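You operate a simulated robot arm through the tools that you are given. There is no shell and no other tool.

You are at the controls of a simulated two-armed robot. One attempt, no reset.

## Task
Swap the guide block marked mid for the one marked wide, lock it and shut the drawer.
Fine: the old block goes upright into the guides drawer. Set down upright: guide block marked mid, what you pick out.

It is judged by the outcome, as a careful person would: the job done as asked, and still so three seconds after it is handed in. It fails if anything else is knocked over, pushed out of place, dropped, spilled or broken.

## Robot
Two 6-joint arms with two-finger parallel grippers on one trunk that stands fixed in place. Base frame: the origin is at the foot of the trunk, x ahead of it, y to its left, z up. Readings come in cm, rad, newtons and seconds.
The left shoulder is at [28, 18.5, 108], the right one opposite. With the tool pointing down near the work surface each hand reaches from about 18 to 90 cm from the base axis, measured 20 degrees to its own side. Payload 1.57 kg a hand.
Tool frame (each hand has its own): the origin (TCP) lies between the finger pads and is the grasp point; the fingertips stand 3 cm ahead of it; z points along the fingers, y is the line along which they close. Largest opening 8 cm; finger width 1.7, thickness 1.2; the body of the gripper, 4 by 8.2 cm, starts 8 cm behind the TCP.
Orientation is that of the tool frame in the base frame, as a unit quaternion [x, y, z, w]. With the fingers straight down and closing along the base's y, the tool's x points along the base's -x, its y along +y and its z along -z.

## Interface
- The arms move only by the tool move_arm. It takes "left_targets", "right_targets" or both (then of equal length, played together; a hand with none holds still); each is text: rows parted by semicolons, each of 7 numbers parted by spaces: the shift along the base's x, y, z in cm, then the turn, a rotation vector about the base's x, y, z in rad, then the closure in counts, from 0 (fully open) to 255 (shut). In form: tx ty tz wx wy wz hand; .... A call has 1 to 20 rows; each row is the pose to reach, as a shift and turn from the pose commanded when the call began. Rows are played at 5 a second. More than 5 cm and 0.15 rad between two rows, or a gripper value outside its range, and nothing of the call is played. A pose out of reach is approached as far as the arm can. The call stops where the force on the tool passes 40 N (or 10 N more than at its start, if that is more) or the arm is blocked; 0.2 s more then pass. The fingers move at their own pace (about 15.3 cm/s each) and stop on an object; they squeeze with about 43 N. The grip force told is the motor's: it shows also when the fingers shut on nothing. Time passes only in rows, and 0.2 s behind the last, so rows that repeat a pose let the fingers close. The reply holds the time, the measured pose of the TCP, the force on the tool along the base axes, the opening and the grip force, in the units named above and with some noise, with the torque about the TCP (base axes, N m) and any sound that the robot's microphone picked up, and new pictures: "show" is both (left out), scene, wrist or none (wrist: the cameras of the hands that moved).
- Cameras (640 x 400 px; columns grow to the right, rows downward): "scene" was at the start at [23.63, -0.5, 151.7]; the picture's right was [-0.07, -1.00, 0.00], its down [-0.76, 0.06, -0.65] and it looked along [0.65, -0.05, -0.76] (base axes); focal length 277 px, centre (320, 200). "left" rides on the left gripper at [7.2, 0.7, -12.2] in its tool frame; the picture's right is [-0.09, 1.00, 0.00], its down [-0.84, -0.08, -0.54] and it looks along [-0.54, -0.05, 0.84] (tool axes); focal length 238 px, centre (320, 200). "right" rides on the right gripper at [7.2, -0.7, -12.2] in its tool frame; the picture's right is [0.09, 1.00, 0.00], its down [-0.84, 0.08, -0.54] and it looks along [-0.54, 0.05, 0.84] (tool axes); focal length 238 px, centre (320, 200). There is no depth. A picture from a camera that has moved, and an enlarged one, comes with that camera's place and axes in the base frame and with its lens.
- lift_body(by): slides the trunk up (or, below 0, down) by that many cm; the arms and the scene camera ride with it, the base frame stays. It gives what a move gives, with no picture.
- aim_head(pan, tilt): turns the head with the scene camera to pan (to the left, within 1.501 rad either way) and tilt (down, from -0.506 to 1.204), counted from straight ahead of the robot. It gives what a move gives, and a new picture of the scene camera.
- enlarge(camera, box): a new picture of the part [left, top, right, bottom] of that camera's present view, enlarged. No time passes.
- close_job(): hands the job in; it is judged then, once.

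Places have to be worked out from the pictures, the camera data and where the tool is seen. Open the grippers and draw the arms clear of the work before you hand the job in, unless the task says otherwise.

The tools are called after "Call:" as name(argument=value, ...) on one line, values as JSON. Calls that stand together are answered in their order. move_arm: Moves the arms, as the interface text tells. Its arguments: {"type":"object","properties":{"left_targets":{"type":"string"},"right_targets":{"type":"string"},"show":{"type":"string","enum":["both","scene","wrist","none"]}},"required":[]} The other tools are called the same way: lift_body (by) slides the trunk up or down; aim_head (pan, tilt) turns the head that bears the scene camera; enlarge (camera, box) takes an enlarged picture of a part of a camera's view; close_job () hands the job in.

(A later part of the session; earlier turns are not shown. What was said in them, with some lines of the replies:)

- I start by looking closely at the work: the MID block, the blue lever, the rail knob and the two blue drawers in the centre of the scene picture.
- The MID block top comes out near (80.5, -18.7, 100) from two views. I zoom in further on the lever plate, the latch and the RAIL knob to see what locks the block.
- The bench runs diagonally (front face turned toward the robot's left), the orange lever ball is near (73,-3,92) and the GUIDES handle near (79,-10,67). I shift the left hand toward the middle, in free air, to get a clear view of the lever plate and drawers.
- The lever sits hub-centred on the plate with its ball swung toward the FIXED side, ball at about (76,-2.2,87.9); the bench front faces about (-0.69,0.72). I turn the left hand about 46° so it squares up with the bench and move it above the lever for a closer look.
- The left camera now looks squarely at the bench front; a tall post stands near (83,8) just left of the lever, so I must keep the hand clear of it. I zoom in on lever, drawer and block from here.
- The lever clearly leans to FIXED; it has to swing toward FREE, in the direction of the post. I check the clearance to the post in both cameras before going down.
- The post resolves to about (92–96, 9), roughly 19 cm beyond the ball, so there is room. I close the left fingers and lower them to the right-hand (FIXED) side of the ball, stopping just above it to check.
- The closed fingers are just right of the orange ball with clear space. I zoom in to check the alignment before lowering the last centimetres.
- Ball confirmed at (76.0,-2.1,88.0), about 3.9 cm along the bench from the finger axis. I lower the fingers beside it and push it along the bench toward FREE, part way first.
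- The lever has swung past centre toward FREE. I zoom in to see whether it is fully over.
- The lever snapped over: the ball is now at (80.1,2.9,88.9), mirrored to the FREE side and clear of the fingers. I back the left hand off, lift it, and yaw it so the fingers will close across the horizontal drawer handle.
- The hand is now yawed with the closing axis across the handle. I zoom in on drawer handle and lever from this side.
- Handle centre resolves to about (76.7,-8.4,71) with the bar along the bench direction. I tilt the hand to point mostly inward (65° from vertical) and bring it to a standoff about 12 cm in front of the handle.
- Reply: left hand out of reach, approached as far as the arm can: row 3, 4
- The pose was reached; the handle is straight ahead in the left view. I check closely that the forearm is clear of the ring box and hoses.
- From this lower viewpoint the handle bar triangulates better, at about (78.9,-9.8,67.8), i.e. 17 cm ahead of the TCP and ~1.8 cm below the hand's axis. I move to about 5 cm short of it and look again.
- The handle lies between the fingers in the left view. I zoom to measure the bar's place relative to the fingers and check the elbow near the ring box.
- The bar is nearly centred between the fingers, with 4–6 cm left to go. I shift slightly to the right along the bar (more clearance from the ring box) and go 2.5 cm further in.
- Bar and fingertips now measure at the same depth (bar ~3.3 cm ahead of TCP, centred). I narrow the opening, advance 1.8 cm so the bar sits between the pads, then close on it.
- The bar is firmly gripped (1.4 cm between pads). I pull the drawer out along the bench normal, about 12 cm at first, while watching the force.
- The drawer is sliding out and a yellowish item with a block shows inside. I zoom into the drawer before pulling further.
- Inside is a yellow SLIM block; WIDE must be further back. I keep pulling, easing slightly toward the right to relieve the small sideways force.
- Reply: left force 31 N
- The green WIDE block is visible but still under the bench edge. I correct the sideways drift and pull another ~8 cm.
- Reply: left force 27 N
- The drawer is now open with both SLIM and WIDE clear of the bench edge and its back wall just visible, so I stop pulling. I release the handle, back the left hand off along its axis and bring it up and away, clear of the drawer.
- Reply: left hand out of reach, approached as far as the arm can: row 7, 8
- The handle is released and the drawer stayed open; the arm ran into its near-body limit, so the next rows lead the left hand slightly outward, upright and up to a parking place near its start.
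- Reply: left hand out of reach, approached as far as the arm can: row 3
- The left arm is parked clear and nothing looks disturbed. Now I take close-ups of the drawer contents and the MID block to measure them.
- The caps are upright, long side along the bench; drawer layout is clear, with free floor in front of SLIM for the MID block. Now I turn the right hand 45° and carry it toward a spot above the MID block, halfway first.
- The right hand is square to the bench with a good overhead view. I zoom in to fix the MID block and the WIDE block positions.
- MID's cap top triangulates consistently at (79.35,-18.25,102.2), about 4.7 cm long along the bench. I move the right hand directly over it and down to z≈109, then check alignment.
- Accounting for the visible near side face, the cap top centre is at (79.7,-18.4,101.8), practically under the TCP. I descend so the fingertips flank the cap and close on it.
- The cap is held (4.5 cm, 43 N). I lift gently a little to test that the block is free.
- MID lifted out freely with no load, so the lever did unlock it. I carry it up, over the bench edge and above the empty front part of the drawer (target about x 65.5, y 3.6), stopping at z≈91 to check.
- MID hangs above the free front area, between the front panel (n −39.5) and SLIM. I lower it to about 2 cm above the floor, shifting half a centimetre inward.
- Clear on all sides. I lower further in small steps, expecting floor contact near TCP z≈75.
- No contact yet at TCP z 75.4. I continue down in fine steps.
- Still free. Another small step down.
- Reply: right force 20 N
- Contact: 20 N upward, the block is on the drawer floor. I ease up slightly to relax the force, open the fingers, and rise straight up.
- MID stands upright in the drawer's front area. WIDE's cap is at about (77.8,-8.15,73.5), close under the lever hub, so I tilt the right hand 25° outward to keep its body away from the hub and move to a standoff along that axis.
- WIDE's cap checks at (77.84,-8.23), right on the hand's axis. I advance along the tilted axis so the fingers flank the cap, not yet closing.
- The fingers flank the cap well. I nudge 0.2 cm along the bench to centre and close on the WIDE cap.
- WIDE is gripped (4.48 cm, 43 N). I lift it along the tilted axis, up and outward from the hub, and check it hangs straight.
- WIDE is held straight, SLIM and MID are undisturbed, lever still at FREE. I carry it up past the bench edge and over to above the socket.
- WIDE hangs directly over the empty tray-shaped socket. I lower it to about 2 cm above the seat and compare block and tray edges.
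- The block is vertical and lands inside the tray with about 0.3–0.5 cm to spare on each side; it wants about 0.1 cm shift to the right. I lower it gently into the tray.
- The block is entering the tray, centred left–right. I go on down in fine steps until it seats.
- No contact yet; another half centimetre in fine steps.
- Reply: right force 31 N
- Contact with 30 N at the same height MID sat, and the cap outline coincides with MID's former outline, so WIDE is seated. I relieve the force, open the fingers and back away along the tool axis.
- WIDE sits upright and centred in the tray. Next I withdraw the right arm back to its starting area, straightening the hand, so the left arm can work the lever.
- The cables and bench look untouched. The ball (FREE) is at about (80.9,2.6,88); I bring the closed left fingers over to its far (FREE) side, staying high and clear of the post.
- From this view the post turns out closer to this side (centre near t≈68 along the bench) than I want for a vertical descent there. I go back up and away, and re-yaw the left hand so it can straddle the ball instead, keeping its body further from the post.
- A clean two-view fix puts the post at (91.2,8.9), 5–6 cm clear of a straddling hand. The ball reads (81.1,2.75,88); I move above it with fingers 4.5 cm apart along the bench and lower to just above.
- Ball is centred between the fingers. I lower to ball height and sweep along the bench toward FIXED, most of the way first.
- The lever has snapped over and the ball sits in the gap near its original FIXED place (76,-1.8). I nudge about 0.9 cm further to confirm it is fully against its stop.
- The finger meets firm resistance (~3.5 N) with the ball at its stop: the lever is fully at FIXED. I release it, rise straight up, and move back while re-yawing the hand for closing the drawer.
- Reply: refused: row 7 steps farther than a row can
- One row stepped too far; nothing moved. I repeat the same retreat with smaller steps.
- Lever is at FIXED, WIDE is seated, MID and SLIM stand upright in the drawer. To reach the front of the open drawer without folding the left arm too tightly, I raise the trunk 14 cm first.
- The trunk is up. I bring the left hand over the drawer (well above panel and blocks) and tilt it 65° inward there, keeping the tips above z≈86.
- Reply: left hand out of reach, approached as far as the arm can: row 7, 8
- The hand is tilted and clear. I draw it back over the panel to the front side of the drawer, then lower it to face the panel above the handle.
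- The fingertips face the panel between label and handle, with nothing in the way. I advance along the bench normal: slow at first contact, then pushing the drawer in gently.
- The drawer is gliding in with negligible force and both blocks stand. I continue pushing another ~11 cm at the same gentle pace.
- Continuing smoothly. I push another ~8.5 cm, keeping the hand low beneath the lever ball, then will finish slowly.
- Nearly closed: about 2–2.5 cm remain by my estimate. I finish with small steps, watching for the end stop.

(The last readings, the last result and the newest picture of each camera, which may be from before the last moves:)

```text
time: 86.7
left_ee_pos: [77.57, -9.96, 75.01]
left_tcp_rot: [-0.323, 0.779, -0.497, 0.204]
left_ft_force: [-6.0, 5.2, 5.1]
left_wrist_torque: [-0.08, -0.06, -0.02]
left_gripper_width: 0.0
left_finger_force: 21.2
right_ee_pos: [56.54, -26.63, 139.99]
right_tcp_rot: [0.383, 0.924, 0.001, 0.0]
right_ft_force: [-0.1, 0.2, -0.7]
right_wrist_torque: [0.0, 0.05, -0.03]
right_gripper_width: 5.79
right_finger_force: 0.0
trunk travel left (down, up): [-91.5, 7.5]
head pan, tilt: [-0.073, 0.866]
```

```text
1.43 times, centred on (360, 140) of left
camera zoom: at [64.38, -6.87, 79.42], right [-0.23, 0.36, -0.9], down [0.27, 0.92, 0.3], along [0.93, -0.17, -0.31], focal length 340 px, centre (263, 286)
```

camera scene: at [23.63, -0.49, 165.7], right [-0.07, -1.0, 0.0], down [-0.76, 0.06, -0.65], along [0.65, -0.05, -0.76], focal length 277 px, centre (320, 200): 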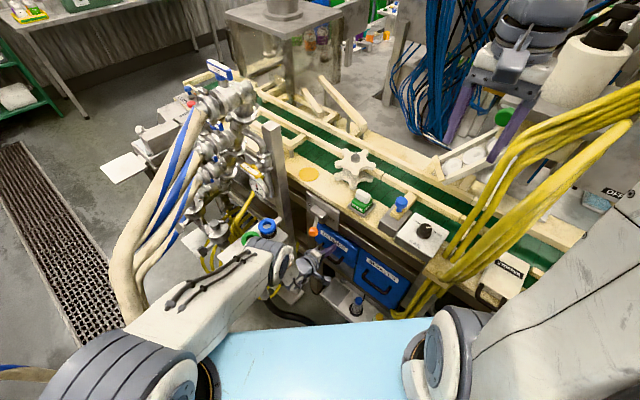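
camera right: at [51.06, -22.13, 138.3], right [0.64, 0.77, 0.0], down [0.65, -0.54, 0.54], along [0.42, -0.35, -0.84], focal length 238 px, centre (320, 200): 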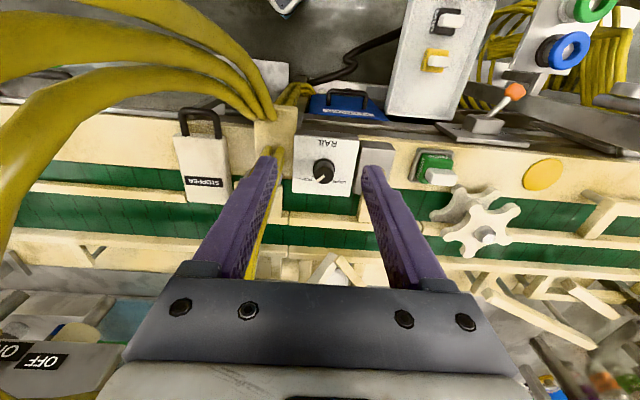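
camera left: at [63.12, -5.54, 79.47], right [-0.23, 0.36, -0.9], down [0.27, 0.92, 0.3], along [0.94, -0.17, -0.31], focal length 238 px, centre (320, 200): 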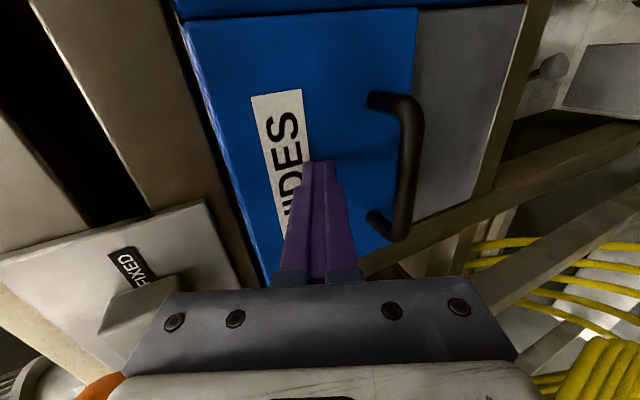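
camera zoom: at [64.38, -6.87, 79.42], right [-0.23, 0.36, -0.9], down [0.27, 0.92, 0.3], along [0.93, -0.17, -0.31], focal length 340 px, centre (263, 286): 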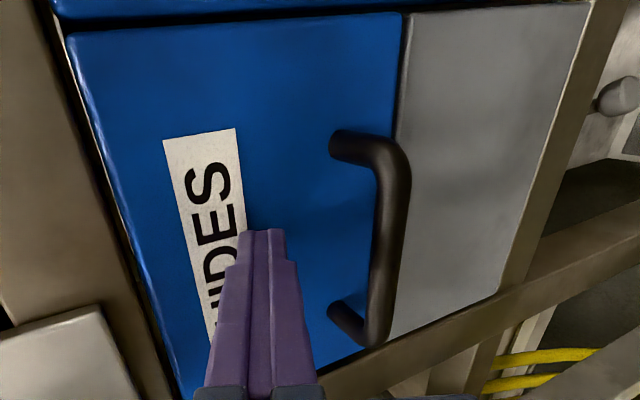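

Force has risen to about 8 N and the panel looks flush with its neighbour. I press slightly more to make sure it is fully home.

Call:
move_arm(left_targets="0.15 -0.15 0 0 0 0 255; 0.3 -0.3 0 0 0 0 255; 0.3 -0.3 0 0 0 0 255", show="none")

Call:
enlarge(camera="left", box=[160, 0, 560, 280])

```text
time: 87.3
left_ee_pos: [77.53, -9.88, 74.81]
left_tcp_rot: [-0.324, 0.78, -0.495, 0.205]
left_ft_force: [-20.5, 16.7, 21.4]
left_wrist_torque: [-0.44, -0.41, -0.03]
left_gripper_width: 0.0
left_finger_force: 21.7
right_ee_pos: [56.41, -26.53, 140.07]
right_tcp_rot: [0.383, 0.924, 0.0, 0.0]
right_ft_force: [1.1, -0.3, 0.0]
right_wrist_torque: [0.02, -0.05, 0.0]
right_gripper_width: 5.77
right_finger_force: 0.0
trunk travel left (down, up): [-91.5, 7.5]
head pan, tilt: [-0.073, 0.866]
stopped in row 2 (left hand): the force on the tool passed its limit at 44 N (the readings are from after the stop); the commanded pose is now the measured one
```

```text
1.43 times, centred on (360, 140) of left
camera zoom: at [64.41, -6.89, 79.41], right [-0.23, 0.36, -0.9], down [0.27, 0.92, 0.3], along [0.93, -0.17, -0.31], focal length 340 px, centre (263, 286)
```

zoom: 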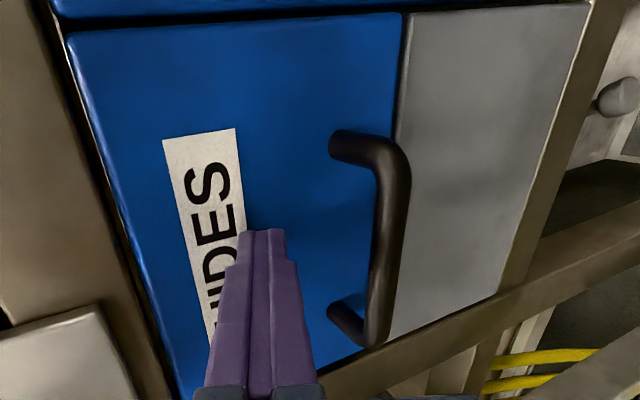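

The drawer hits its hard stop: fully shut. I back the left hand straight out along the normal, then up and upright, away from the work.

Call:
move_arm(left_targets="-0.7 0.7 0 0 0 0 255; -2.5 2.5 0 0 0 0 255; -5 5 0.5 0 0 0 255; -7.5 7.5 1 0 0 0 255; -10 10 1.5 0 0 0 255; -12.5 12.5 3 0 0 0 255; -12.5 12.5 7 0 0 0 255; -12.5 12.5 11 0 0 0 255; -12.5 12.8 14 0 0 0 255; -12 13 15.5 0.1 0.1 0 255; -12 13 17.5 0.2 0.2 0 255; -12 13 20 0.3 0.3 0 255; -12 13 23 0.4 0.4 0 255; -12 13 26 0.5 0.5 0 255; -12 13 29 0.6 0.6 0 255; -12 13.5 33 0.7 0.7 0 255; -12.5 14.5 37 0.8 0.8 0 255; -13.5 16 41 0.802 0.802 0 200; -14.5 18 45 0.802 0.802 0 100; -15.5 20 49 0.802 0.802 0 0", show="both")

Call:
enlarge(camera="scene", box=[260, 160, 420, 300])

```text
time: 91.5
left_ee_pos: [62.27, 9.98, 124.05]
left_tcp_rot: [-0.383, 0.924, 0.002, -0.001]
left_ft_force: [0.0, 0.4, -0.2]
left_wrist_torque: [0.03, 0.01, 0.01]
left_gripper_width: 8.0
left_finger_force: 0.0
left hand out of reach, approached as far as the arm can: row 15, 16
right_ee_pos: [56.41, -26.58, 139.97]
right_tcp_rot: [0.383, 0.924, 0.0, 0.0]
right_ft_force: [0.3, 0.3, -0.1]
right_wrist_torque: [-0.02, 0.02, 0.02]
right_gripper_width: 5.78
right_finger_force: 0.1
trunk travel left (down, up): [-91.5, 7.5]
head pan, tilt: [-0.073, 0.866]
camera scene: at [23.64, -0.48, 165.7], right [-0.07, -1.0, 0.0], down [-0.76, 0.06, -0.65], along [0.65, -0.05, -0.76], focal length 277 px, centre (320, 200)
camera left: at [56.67, 5.4, 136.13], right [-0.64, 0.77, 0.01], down [0.65, 0.54, 0.54], along [0.41, 0.35, -0.84], focal length 238 px, centre (320, 200)
```

scene: 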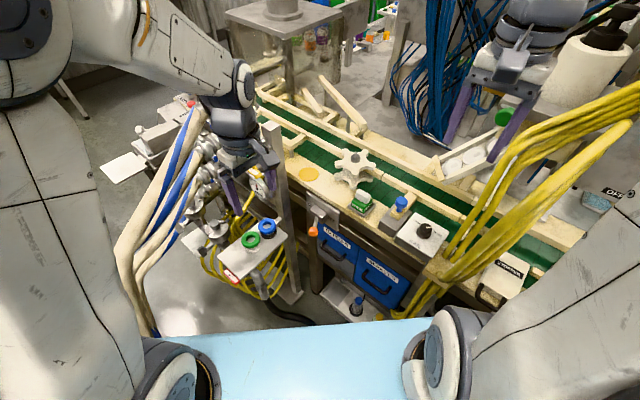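
left: 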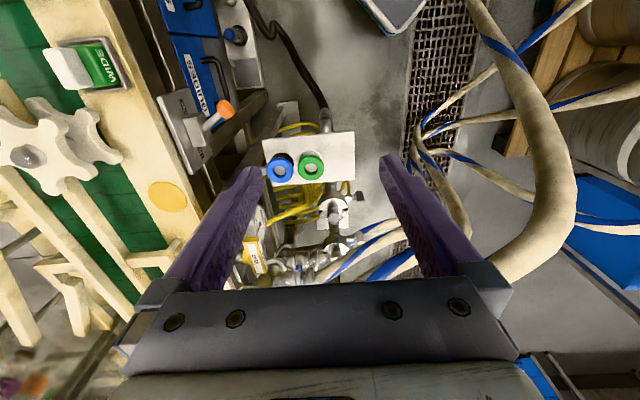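

```text
2.86 times, centred on (340, 230) of scene
camera zoom: at [23.64, -0.48, 165.7], right [-0.07, -1.0, 0.0], down [-0.76, 0.06, -0.65], along [0.65, -0.05, -0.76], focal length 791 px, centre (263, 114)
```

zoom: 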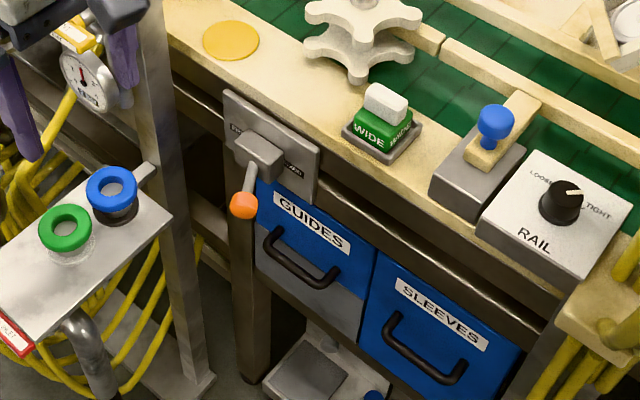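

All is as wanted: WIDE seated, lever at FIXED, drawer flush. I open both grippers and draw the hands a bit further up and back, then take a last look.

Call:
move_arm(left_targets="-1 2.5 3 0 0 0 0; -2 5 6 0 0 0 0; -3 7 8.5 0 0 0 0; -3 7 8.5 0 0 0 0", right_targets="-0.5 0 0.5 0 0 0 0; -1 0 1 0 0 0 0; -2 0 1.5 0 0 0 0; -2 0 1.5 0 0 0 0", show="both")

Call:
enlarge(camera="scene", box=[300, 170, 400, 260])

Call:
enlarge(camera="right", box=[280, 0, 640, 220])

Call:
enlarge(camera="scene", box=[110, 60, 330, 330])

```text
time: 92.5
left_ee_pos: [59.15, 16.8, 132.55]
left_tcp_rot: [-0.383, 0.924, 0.001, -0.001]
left_ft_force: [-0.5, -0.4, 0.3]
left_wrist_torque: [-0.02, -0.01, 0.01]
left_gripper_width: 8.04
left_finger_force: 0.0
right_ee_pos: [54.47, -26.54, 141.44]
right_tcp_rot: [0.383, 0.924, 0.0, 0.0]
right_ft_force: [-0.2, -0.5, -0.5]
right_wrist_torque: [0.0, -0.01, 0.0]
right_gripper_width: 8.0
right_finger_force: 0.1
trunk travel left (down, up): [-91.5, 7.5]
head pan, tilt: [-0.073, 0.866]
camera scene: at [23.6, -0.48, 165.71], right [-0.07, -1.0, 0.0], down [-0.76, 0.06, -0.65], along [0.65, -0.05, -0.76], focal length 277 px, centre (320, 200)
camera right: at [49.08, -22.07, 153.79], right [0.64, 0.77, 0.0], down [0.65, -0.54, 0.54], along [0.42, -0.35, -0.84], focal length 238 px, centre (320, 200)
camera left: at [53.71, 12.35, 144.64], right [-0.64, 0.77, 0.0], down [0.65, 0.54, 0.54], along [0.41, 0.35, -0.84], focal length 238 px, centre (320, 200)
```

scene: 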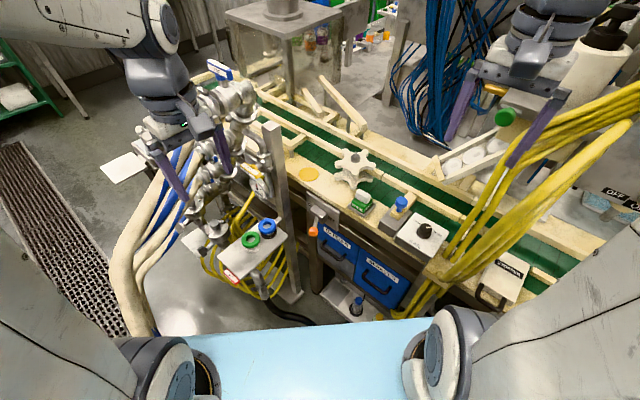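
right: 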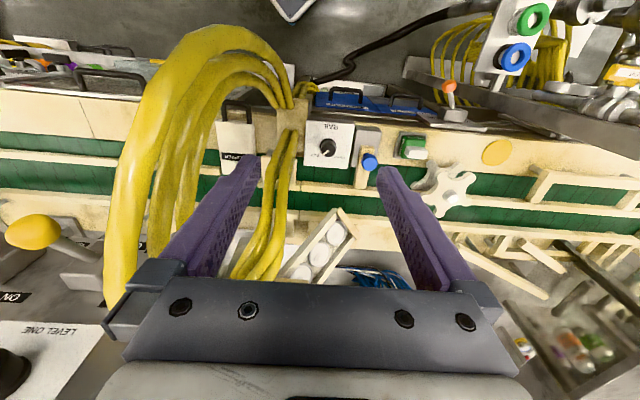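
left: 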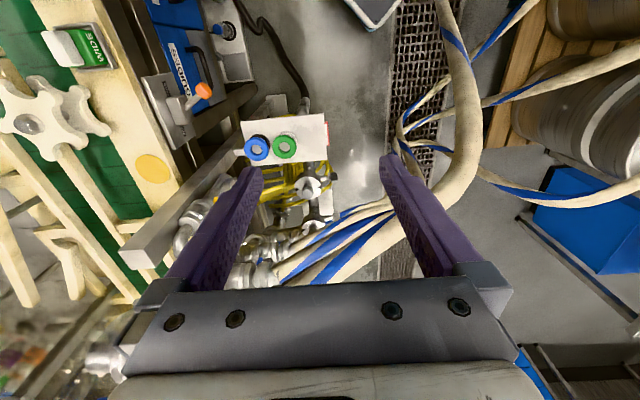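

```text
4.44 times, centred on (350, 215) of scene
camera zoom: at [23.6, -0.48, 165.71], right [-0.07, -1.0, 0.0], down [-0.76, 0.06, -0.65], along [0.65, -0.05, -0.76], focal length 1231 px, centre (187, 133)
```

zoom: 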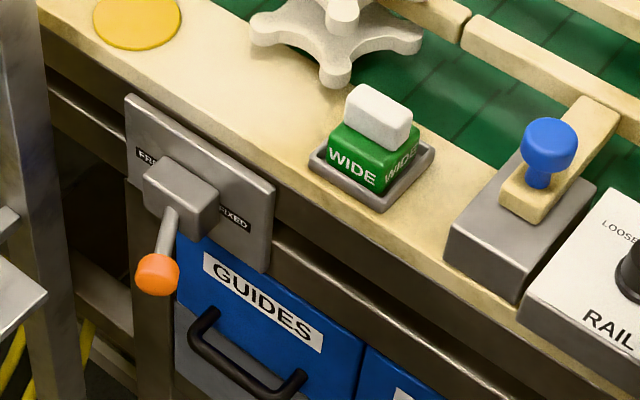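

```text
1.78 times, centred on (460, 110) of right
camera zoom: at [49.08, -22.07, 153.79], right [0.64, 0.77, 0.0], down [0.65, -0.54, 0.54], along [0.42, -0.35, -0.84], focal length 424 px, centre (71, 360)
```

zoom: 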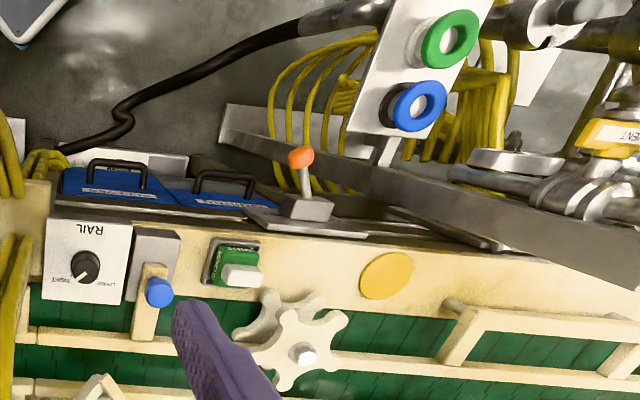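

```text
1.48 times, centred on (220, 195) of scene
camera zoom: at [23.6, -0.48, 165.71], right [-0.07, -1.0, 0.0], down [-0.76, 0.06, -0.65], along [0.65, -0.05, -0.76], focal length 410 px, centre (468, 207)
```

zoom: 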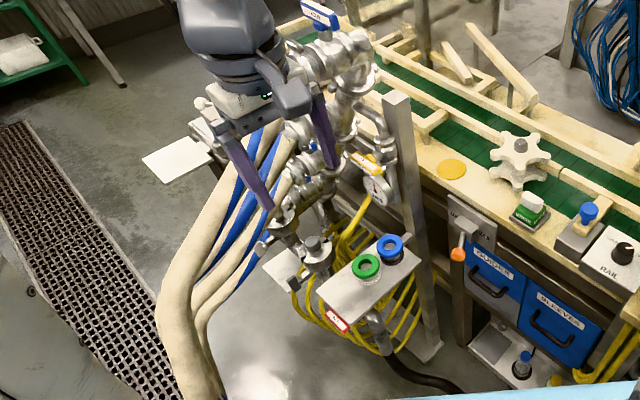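

Final views show WIDE seated in the tray, lever at FIXED, GUIDES drawer flush and shut with MID and SLIM inside, everything else in place and both arms clear with open grippers. I hand the job in.

Call:
close_job()

```text
The job is handed in.
```

The guide blocks are swapped. WIDE is seated in the socket and locked with the lever at FIXED. MID stands upright in the GUIDES drawer, next to the SLIM block that was already there. I've handed the job in; no verdict came back.

- **Lock:** I set the lever to FREE to take MID out, and back to FIXED after placing WIDE. On a last nudge it resisted firmly at its stop.
- **Drawer:** I pushed it in until it hit its hard stop, and the front is flush with the SLEEVES drawer. MID and SLIM were both upright in my last view before it shut.
- **Surroundings:** in the final pictures nothing else looked moved or knocked over. Both arms are drawn back with the grippers open.
- **Trunk:** it is still about 14 cm higher than at the start. I raised it to reach the front of the open drawer.
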